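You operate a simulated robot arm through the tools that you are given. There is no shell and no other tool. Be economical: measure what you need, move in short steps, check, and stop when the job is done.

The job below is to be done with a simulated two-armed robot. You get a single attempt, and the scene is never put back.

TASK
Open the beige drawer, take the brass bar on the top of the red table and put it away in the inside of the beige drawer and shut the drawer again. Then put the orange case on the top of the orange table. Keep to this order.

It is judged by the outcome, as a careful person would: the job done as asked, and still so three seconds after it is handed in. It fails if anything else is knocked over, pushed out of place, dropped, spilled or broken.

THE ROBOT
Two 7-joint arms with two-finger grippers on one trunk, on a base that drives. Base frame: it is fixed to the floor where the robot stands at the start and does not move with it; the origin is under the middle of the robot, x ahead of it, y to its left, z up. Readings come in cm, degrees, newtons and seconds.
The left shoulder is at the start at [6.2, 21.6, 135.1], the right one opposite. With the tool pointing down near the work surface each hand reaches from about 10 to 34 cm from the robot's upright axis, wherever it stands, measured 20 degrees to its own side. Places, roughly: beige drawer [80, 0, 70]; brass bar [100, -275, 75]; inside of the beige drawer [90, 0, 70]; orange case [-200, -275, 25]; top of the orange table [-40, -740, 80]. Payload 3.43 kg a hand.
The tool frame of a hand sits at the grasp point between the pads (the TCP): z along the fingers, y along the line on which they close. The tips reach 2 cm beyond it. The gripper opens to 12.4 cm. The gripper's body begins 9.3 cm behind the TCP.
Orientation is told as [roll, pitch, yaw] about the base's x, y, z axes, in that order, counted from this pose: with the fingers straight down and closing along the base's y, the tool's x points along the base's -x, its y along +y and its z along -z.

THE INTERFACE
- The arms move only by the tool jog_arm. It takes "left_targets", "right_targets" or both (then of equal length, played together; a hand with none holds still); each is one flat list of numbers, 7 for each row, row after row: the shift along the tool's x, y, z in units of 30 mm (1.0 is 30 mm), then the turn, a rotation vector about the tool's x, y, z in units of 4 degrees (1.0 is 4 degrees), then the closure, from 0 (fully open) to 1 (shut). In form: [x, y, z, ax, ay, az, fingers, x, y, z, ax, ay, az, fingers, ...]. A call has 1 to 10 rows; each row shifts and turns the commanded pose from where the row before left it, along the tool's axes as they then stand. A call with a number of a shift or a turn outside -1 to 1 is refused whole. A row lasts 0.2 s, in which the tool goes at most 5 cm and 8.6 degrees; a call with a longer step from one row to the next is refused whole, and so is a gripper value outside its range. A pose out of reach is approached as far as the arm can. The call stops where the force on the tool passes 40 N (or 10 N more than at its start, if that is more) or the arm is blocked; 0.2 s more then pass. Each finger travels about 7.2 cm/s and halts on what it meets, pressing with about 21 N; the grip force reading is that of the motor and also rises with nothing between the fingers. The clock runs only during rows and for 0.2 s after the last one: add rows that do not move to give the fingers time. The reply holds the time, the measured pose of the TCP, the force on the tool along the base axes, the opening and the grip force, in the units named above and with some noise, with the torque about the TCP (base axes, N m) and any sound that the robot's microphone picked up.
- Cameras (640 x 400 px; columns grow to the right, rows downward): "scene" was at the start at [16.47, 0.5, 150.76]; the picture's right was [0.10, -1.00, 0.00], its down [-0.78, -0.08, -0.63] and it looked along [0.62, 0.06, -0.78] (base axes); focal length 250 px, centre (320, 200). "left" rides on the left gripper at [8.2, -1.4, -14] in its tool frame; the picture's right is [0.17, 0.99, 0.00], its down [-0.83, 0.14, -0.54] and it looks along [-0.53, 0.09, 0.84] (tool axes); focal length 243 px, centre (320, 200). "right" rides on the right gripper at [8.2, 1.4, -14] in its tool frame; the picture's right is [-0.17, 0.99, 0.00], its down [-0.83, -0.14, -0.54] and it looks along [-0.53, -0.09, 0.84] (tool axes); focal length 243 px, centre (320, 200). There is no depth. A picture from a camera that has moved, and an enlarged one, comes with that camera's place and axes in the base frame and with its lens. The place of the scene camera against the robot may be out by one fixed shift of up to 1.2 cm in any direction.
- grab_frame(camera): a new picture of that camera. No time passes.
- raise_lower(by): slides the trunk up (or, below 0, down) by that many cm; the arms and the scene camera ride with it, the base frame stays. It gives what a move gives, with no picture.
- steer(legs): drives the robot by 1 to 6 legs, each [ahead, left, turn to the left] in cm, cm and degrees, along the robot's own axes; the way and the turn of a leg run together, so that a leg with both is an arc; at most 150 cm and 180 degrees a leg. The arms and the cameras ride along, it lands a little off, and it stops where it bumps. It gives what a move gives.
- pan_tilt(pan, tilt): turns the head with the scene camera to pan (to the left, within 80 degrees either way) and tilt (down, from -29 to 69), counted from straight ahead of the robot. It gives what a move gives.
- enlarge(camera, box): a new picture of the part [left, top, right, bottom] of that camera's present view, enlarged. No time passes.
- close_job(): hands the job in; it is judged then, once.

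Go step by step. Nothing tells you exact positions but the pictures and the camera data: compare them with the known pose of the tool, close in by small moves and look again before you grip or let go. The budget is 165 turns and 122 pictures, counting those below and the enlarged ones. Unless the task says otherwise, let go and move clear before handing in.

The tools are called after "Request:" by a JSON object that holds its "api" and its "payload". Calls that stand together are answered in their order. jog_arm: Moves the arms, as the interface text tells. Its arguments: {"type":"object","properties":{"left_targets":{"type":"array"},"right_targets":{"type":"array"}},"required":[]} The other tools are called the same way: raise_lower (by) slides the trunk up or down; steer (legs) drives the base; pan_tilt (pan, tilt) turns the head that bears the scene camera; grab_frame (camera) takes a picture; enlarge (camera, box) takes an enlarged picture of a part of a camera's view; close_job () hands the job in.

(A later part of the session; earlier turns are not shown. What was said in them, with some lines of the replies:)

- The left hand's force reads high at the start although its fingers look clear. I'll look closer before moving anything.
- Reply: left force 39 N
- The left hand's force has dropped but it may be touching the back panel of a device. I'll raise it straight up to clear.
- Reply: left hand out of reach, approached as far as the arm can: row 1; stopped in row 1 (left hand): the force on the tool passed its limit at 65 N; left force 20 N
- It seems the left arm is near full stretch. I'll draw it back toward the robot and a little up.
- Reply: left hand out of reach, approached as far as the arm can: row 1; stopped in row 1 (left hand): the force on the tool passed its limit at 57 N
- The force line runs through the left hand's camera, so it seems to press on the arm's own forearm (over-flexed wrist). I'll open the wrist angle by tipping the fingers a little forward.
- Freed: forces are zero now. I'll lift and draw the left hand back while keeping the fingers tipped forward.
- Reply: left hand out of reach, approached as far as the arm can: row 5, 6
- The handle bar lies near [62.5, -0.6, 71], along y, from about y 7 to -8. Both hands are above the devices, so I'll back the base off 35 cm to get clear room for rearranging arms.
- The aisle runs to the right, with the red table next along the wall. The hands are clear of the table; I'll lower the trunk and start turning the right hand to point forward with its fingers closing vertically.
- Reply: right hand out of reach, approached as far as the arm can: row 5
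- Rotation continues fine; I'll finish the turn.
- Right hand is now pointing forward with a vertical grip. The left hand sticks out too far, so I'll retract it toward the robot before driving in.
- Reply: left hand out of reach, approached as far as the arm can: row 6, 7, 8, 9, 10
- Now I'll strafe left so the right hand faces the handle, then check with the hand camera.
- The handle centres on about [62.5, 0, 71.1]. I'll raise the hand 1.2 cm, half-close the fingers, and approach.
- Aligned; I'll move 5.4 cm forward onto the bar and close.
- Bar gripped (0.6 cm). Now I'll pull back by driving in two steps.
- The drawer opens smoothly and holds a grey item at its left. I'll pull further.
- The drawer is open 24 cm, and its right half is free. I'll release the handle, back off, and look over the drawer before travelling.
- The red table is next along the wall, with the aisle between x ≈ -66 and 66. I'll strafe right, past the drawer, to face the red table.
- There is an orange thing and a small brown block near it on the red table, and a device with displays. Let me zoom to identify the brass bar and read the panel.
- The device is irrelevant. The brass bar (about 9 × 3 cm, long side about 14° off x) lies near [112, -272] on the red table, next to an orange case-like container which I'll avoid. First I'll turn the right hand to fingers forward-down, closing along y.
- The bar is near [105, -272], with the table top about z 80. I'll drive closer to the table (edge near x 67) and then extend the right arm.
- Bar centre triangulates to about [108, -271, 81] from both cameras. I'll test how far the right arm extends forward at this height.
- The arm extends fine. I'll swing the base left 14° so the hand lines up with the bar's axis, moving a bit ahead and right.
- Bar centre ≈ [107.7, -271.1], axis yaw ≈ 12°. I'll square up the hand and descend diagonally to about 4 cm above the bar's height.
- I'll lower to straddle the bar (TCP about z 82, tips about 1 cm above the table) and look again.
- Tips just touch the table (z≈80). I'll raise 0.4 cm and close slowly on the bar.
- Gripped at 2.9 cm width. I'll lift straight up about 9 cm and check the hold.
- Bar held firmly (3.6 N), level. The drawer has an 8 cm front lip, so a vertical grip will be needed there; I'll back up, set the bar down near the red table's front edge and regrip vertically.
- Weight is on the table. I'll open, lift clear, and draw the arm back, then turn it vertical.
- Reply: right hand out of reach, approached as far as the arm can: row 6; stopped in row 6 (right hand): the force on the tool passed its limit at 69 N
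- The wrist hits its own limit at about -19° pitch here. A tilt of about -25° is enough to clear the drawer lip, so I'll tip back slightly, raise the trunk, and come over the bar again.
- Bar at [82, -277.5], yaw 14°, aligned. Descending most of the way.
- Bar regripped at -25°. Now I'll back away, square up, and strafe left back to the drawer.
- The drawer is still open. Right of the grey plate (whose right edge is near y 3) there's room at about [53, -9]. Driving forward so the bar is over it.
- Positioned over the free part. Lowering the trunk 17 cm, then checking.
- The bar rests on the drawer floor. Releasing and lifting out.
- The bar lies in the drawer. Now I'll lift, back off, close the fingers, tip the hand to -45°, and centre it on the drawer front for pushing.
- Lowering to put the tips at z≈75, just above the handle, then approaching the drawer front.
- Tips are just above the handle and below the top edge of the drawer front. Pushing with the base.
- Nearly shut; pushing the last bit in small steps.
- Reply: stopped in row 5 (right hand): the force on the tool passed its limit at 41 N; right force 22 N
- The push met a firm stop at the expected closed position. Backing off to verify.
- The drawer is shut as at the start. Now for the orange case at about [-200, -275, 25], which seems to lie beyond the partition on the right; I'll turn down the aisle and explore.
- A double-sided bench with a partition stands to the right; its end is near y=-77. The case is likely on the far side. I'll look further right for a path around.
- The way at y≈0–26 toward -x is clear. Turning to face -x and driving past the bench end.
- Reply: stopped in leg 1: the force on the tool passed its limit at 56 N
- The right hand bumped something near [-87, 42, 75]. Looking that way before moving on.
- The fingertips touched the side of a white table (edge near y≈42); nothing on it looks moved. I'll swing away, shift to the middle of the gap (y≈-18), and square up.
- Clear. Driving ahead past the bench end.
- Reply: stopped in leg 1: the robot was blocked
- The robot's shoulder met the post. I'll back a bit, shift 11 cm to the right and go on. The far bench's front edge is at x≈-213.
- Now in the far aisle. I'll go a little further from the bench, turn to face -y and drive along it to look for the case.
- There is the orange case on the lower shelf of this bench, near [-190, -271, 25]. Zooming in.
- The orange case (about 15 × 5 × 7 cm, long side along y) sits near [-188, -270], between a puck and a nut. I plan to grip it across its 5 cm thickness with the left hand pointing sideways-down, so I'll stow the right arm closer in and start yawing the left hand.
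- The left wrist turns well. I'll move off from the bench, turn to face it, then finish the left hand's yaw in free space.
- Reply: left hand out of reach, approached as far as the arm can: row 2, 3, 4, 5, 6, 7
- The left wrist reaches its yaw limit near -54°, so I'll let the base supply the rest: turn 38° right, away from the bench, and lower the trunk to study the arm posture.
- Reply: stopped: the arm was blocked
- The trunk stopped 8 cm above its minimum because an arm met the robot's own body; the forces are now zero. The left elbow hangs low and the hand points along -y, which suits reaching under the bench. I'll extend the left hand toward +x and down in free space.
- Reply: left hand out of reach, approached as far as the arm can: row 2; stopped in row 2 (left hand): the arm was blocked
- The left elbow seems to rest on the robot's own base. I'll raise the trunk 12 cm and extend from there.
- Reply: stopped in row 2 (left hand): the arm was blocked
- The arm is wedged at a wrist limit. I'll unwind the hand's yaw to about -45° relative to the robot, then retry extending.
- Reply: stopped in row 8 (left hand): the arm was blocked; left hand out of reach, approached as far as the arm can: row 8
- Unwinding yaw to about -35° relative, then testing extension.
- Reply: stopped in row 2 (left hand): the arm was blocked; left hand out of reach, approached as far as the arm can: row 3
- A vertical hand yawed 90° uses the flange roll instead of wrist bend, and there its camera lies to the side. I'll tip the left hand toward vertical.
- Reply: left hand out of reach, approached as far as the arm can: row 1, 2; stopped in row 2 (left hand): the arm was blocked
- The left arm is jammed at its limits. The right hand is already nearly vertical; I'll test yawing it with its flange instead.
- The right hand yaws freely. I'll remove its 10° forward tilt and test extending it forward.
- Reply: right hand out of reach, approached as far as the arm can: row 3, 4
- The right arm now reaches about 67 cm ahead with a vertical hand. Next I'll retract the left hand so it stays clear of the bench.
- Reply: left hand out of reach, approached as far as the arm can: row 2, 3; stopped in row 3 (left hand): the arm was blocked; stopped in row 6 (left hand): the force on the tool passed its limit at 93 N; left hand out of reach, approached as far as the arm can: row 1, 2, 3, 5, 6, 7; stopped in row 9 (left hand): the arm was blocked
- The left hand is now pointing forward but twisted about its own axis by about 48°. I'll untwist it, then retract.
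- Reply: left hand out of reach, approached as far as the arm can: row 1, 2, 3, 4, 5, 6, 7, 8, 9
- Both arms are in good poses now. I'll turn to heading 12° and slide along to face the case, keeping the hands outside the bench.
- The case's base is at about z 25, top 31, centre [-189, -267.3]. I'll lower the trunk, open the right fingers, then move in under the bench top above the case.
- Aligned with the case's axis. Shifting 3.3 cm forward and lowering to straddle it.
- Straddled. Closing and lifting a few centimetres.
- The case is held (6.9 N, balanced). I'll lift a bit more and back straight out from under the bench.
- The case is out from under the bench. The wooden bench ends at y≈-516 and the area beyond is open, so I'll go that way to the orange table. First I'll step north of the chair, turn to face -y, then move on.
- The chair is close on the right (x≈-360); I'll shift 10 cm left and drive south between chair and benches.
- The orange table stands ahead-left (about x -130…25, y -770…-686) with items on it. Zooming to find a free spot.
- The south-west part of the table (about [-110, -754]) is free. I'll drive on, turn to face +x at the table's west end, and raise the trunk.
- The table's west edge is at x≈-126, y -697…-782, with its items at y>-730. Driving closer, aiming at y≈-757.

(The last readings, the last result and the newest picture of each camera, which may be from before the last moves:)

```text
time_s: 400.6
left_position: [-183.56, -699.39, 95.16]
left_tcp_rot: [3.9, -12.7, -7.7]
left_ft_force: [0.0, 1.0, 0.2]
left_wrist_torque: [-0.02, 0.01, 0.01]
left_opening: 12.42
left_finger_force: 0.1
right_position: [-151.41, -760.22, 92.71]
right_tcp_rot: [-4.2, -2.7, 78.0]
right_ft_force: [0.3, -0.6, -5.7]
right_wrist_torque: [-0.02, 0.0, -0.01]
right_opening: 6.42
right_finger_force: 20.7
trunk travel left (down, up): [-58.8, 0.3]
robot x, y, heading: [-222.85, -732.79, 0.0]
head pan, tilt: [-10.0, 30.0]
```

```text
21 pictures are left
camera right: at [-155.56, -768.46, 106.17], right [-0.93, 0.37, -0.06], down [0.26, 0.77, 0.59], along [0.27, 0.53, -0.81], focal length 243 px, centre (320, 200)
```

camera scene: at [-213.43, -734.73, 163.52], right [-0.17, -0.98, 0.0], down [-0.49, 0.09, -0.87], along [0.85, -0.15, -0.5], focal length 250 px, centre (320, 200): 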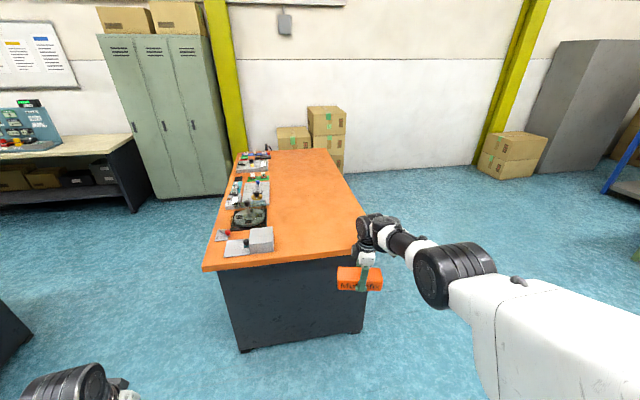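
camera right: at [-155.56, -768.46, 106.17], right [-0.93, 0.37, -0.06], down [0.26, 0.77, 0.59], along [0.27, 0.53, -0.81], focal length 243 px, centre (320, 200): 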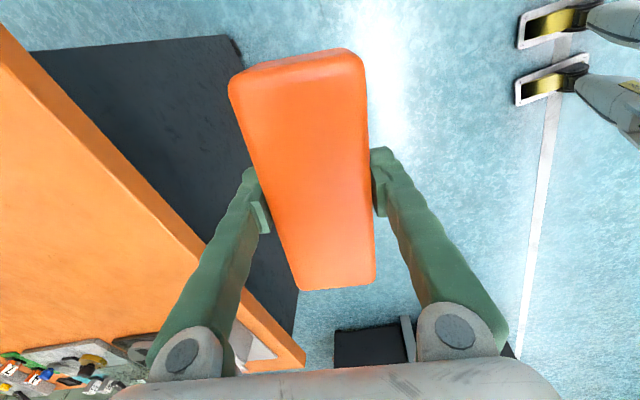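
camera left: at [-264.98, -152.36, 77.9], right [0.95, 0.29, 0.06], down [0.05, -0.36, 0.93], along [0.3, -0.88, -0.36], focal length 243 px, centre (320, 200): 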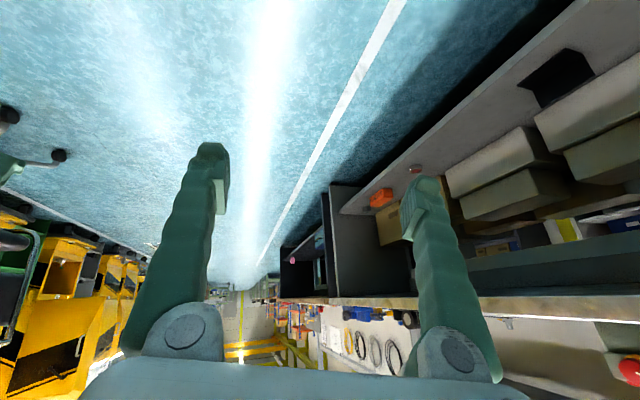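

Table top is about z 75 with its west edge near x -117. Driving so the case hovers over about [-103, -757].

Request:
{"api": "steer", "payload": {"legs": [[48.4, 3, 0]]}}

Request:
{"api": "jog_arm", "payload": {"right_targets": [0, 0, 0.6, -0.35, 0, 0, 1, 0, 0, 0.6, -0.35, 0, 0, 1, 0, 0, 0.6, -0.35, 0, 0, 1]}}

Request:
{"api": "grab_frame", "payload": {"camera": "right"}}

Request:
{"api": "grab_frame", "payload": {"camera": "scene"}}

```text
time_s: 404.0
left_position: [-135.45, -696.5, 95.06]
left_tcp_rot: [3.8, -12.6, -7.7]
left_ft_force: [-0.3, 0.5, 0.0]
left_wrist_torque: [-0.02, -0.04, -0.02]
left_opening: 12.38
left_finger_force: 0.0
right_position: [-103.43, -757.39, 92.61]
right_tcp_rot: [-4.0, -2.8, 78.0]
right_ft_force: [0.3, 0.0, -5.6]
right_wrist_torque: [-0.01, 0.02, -0.03]
right_opening: 6.43
right_finger_force: 20.8
trunk travel left (down, up): [-58.8, 0.3]
robot x, y, heading: [-175.11, -729.6, 0.0]
head pan, tilt: [-10.0, 30.0]
```

```text
time_s: 404.8
left_position: [-135.44, -696.37, 95.13]
left_tcp_rot: [3.7, -12.6, -7.7]
left_ft_force: [-0.6, -0.7, -0.3]
left_wrist_torque: [0.0, 0.0, -0.01]
left_opening: 12.4
left_finger_force: 0.0
right_position: [-106.22, -756.44, 89.52]
right_tcp_rot: [0.1, -2.7, 77.9]
right_ft_force: [-0.5, 0.9, -6.2]
right_wrist_torque: [0.01, 0.04, 0.02]
right_opening: 6.42
right_finger_force: 20.9
right hand out of reach, approached as far as the arm can: row 1, 2, 3
trunk travel left (down, up): [-58.8, 0.3]
robot x, y, heading: [-174.94, -729.94, -0.1]
head pan, tilt: [-10.0, 30.0]
```

```text
20 pictures are left
camera right: at [-109.48, -764.93, 103.12], right [-0.93, 0.37, 0.01], down [0.31, 0.76, 0.58], along [0.2, 0.54, -0.82], focal length 243 px, centre (320, 200)
```

right: 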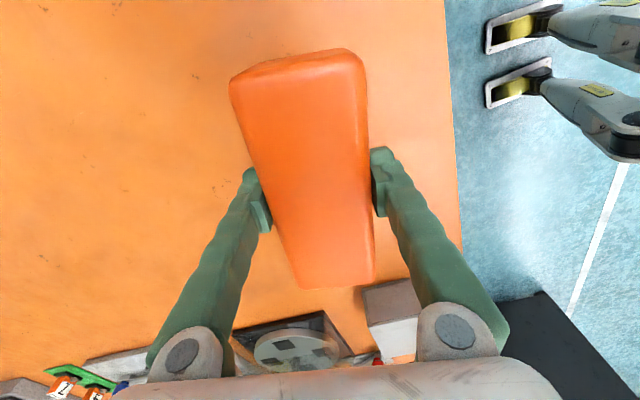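

```text
19 pictures are left
camera scene: at [-165.34, -731.8, 163.51], right [-0.17, -0.98, 0.0], down [-0.49, 0.09, -0.87], along [0.85, -0.15, -0.5], focal length 250 px, centre (320, 200)
```

scene: 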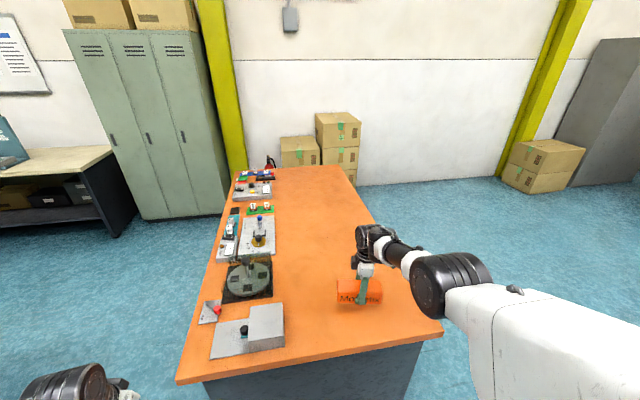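

Good, the spot is clear. Lowering by trunk, then slowly with the arm.

Request:
{"api": "raise_lower", "payload": {"by": -8}}

Request:
{"api": "grab_frame", "payload": {"camera": "right"}}

```text
time_s: 406.0
left_position: [-135.41, -696.34, 87.11]
left_tcp_rot: [3.7, -12.7, -7.7]
left_ft_force: [0.1, 0.0, -0.2]
left_wrist_torque: [0.02, 0.03, 0.01]
left_opening: 12.4
left_finger_force: 0.0
right_position: [-106.25, -756.45, 81.53]
right_tcp_rot: [0.1, -2.8, 77.9]
right_ft_force: [-4.8, 0.3, 7.3]
right_wrist_torque: [0.1, -0.31, 0.03]
right_opening: 6.43
right_finger_force: 21.1
trunk travel left (down, up): [-50.8, 8.3]
robot x, y, heading: [-174.8, -729.97, 0.0]
head pan, tilt: [-10.0, 30.0]
```

```text
18 pictures are left
camera right: at [-109.52, -764.92, 95.06], right [-0.93, 0.37, 0.01], down [0.31, 0.76, 0.58], along [0.21, 0.54, -0.82], focal length 243 px, centre (320, 200)
```

right: 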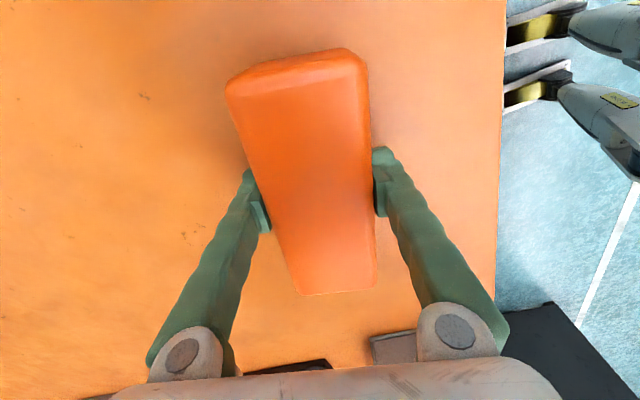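

The case has touched down on the table. Easing slightly and opening the fingers.

Request:
{"api": "jog_arm", "payload": {"right_targets": [0, 0, -0.03, 0, 0, 0, 1, 0, 0, 0, 0, 0, 0, 0.5, 0, 0, 0, 0, 0, 0, 0.4, 0, 0, 0, 0, 0, 0, 0.25, 0, 0, 0, 0, 0, 0, 0.25]}}

Request:
{"api": "grab_frame", "payload": {"camera": "right"}}

```text
time_s: 407.2
left_position: [-135.47, -696.43, 87.1]
left_tcp_rot: [3.9, -12.7, -7.7]
left_ft_force: [-0.4, 0.6, -0.5]
left_wrist_torque: [-0.01, 0.0, 0.0]
left_opening: 12.41
left_finger_force: 0.1
right_position: [-106.39, -756.5, 81.67]
right_tcp_rot: [0.1, -2.7, 78.0]
right_ft_force: [0.7, -0.4, 0.6]
right_wrist_torque: [0.01, -0.02, 0.02]
right_opening: 9.3
right_finger_force: 0.1
trunk travel left (down, up): [-50.8, 8.3]
robot x, y, heading: [-174.63, -729.37, -0.4]
head pan, tilt: [-10.0, 30.0]
```

```text
17 pictures are left
camera right: at [-109.56, -764.9, 95.19], right [-0.93, 0.37, 0.01], down [0.3, 0.76, 0.58], along [0.21, 0.54, -0.82], focal length 243 px, centre (320, 200)
```

right: 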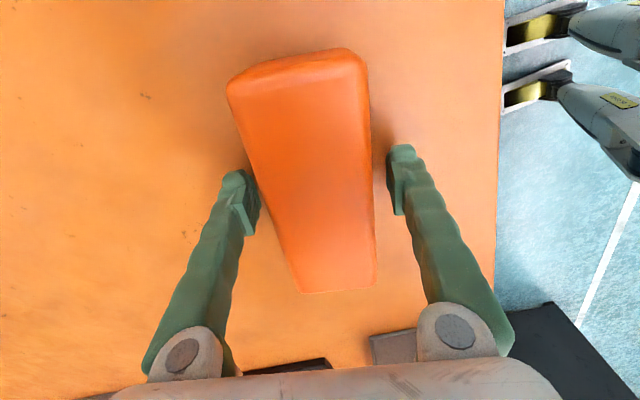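

Released cleanly. Lifting straight up with the trunk, then checking.

Request:
{"api": "raise_lower", "payload": {"by": 6}}

Request:
{"api": "grab_frame", "payload": {"camera": "right"}}

```text
time_s: 408.2
left_position: [-135.43, -696.42, 93.05]
left_tcp_rot: [3.7, -12.5, -7.8]
left_ft_force: [-0.4, 0.4, -0.5]
left_wrist_torque: [0.01, -0.02, -0.04]
left_opening: 12.37
left_finger_force: 0.1
right_position: [-106.4, -756.51, 87.46]
right_tcp_rot: [0.2, -2.7, 77.9]
right_ft_force: [0.4, 0.2, 0.0]
right_wrist_torque: [0.01, -0.02, 0.03]
right_opening: 9.28
right_finger_force: 0.1
trunk travel left (down, up): [-56.8, 2.3]
robot x, y, heading: [-174.81, -730.17, 0.0]
head pan, tilt: [-10.0, 30.0]
```

```text
16 pictures are left
camera right: at [-109.6, -764.94, 101.05], right [-0.93, 0.37, 0.01], down [0.31, 0.76, 0.58], along [0.2, 0.54, -0.82], focal length 243 px, centre (320, 200)
```

right: 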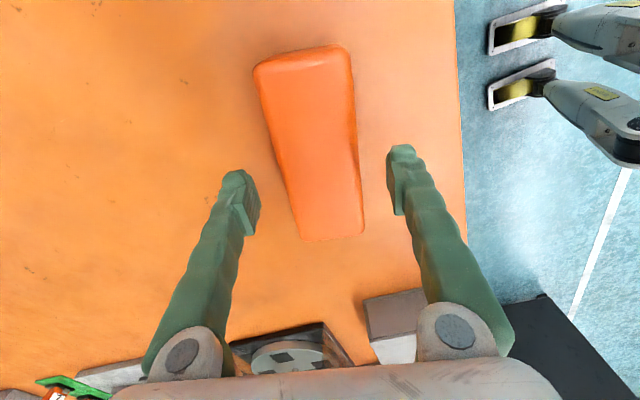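

Case stands free. Raising the last bit so the fingers clear it, then backing away.

Request:
{"api": "raise_lower", "payload": {"by": 2.2}}

Request:
{"api": "steer", "payload": {"legs": [[-40, 0, 0]]}}

Request:
{"api": "grab_frame", "payload": {"camera": "scene"}}

```text
time_s: 408.9
left_position: [-135.62, -696.25, 95.24]
left_tcp_rot: [3.7, -12.5, -7.7]
left_ft_force: [-0.2, -0.5, -0.1]
left_wrist_torque: [-0.01, -0.02, -0.01]
left_opening: 12.41
left_finger_force: 0.0
right_position: [-106.42, -756.43, 89.89]
right_tcp_rot: [0.1, -2.7, 78.1]
right_ft_force: [-0.2, -0.5, 0.0]
right_wrist_torque: [-0.01, -0.02, 0.02]
right_opening: 9.3
right_finger_force: 0.0
trunk travel left (down, up): [-59.0, 0.1]
robot x, y, heading: [-174.87, -729.8, -0.1]
head pan, tilt: [-10.0, 30.0]
```

```text
time_s: 411.8
left_position: [-175.39, -696.38, 95.33]
left_tcp_rot: [3.8, -12.7, -8.0]
left_ft_force: [0.4, 0.5, 0.3]
left_wrist_torque: [-0.04, -0.02, -0.02]
left_opening: 12.41
left_finger_force: 0.0
right_position: [-146.34, -756.56, 90.03]
right_tcp_rot: [-0.1, -2.8, 77.8]
right_ft_force: [-0.8, -0.5, -0.8]
right_wrist_torque: [0.02, 0.04, 0.01]
right_opening: 9.32
right_finger_force: 0.1
trunk travel left (down, up): [-59.0, 0.1]
robot x, y, heading: [-215.09, -729.83, -0.2]
head pan, tilt: [-10.0, 30.0]
```

```text
15 pictures are left
camera scene: at [-205.64, -731.62, 163.68], right [-0.18, -0.98, 0.0], down [-0.49, 0.09, -0.87], along [0.85, -0.16, -0.5], focal length 250 px, centre (320, 200)
```

scene: 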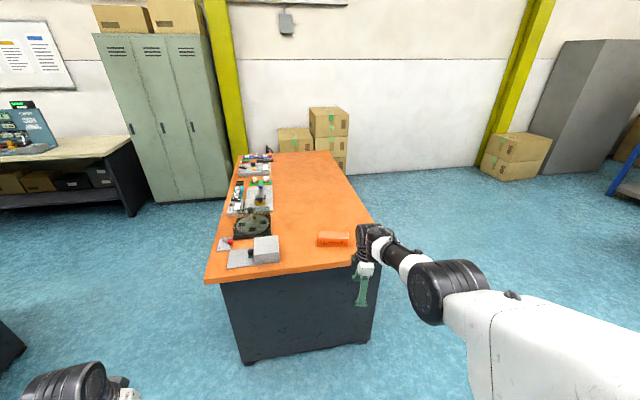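

The case sits flat on the orange table, with both hands empty and clear. The bar is in the shut drawer, so I'm handing in.

Request:
{"api": "close_job", "payload": {}}

```text
The job is handed in.
```

The brass bar is inside the beige drawer, which is shut again, and the orange case is standing on top of the orange table, done in the order you asked.

There were a few bumps on the way:
- **Set-down:** I set the bar down once near the front of the red table to get a better grip.
- **White table:** the fingertips touched its side (56 N); nothing on it looked moved.
- **Post:** the robot came to a stop against the post at the end of the partition. I did not check whether the post shifted.
- **Own arms:** the arms also jammed or pressed against the robot itself several times, with readings of up to 93 N.
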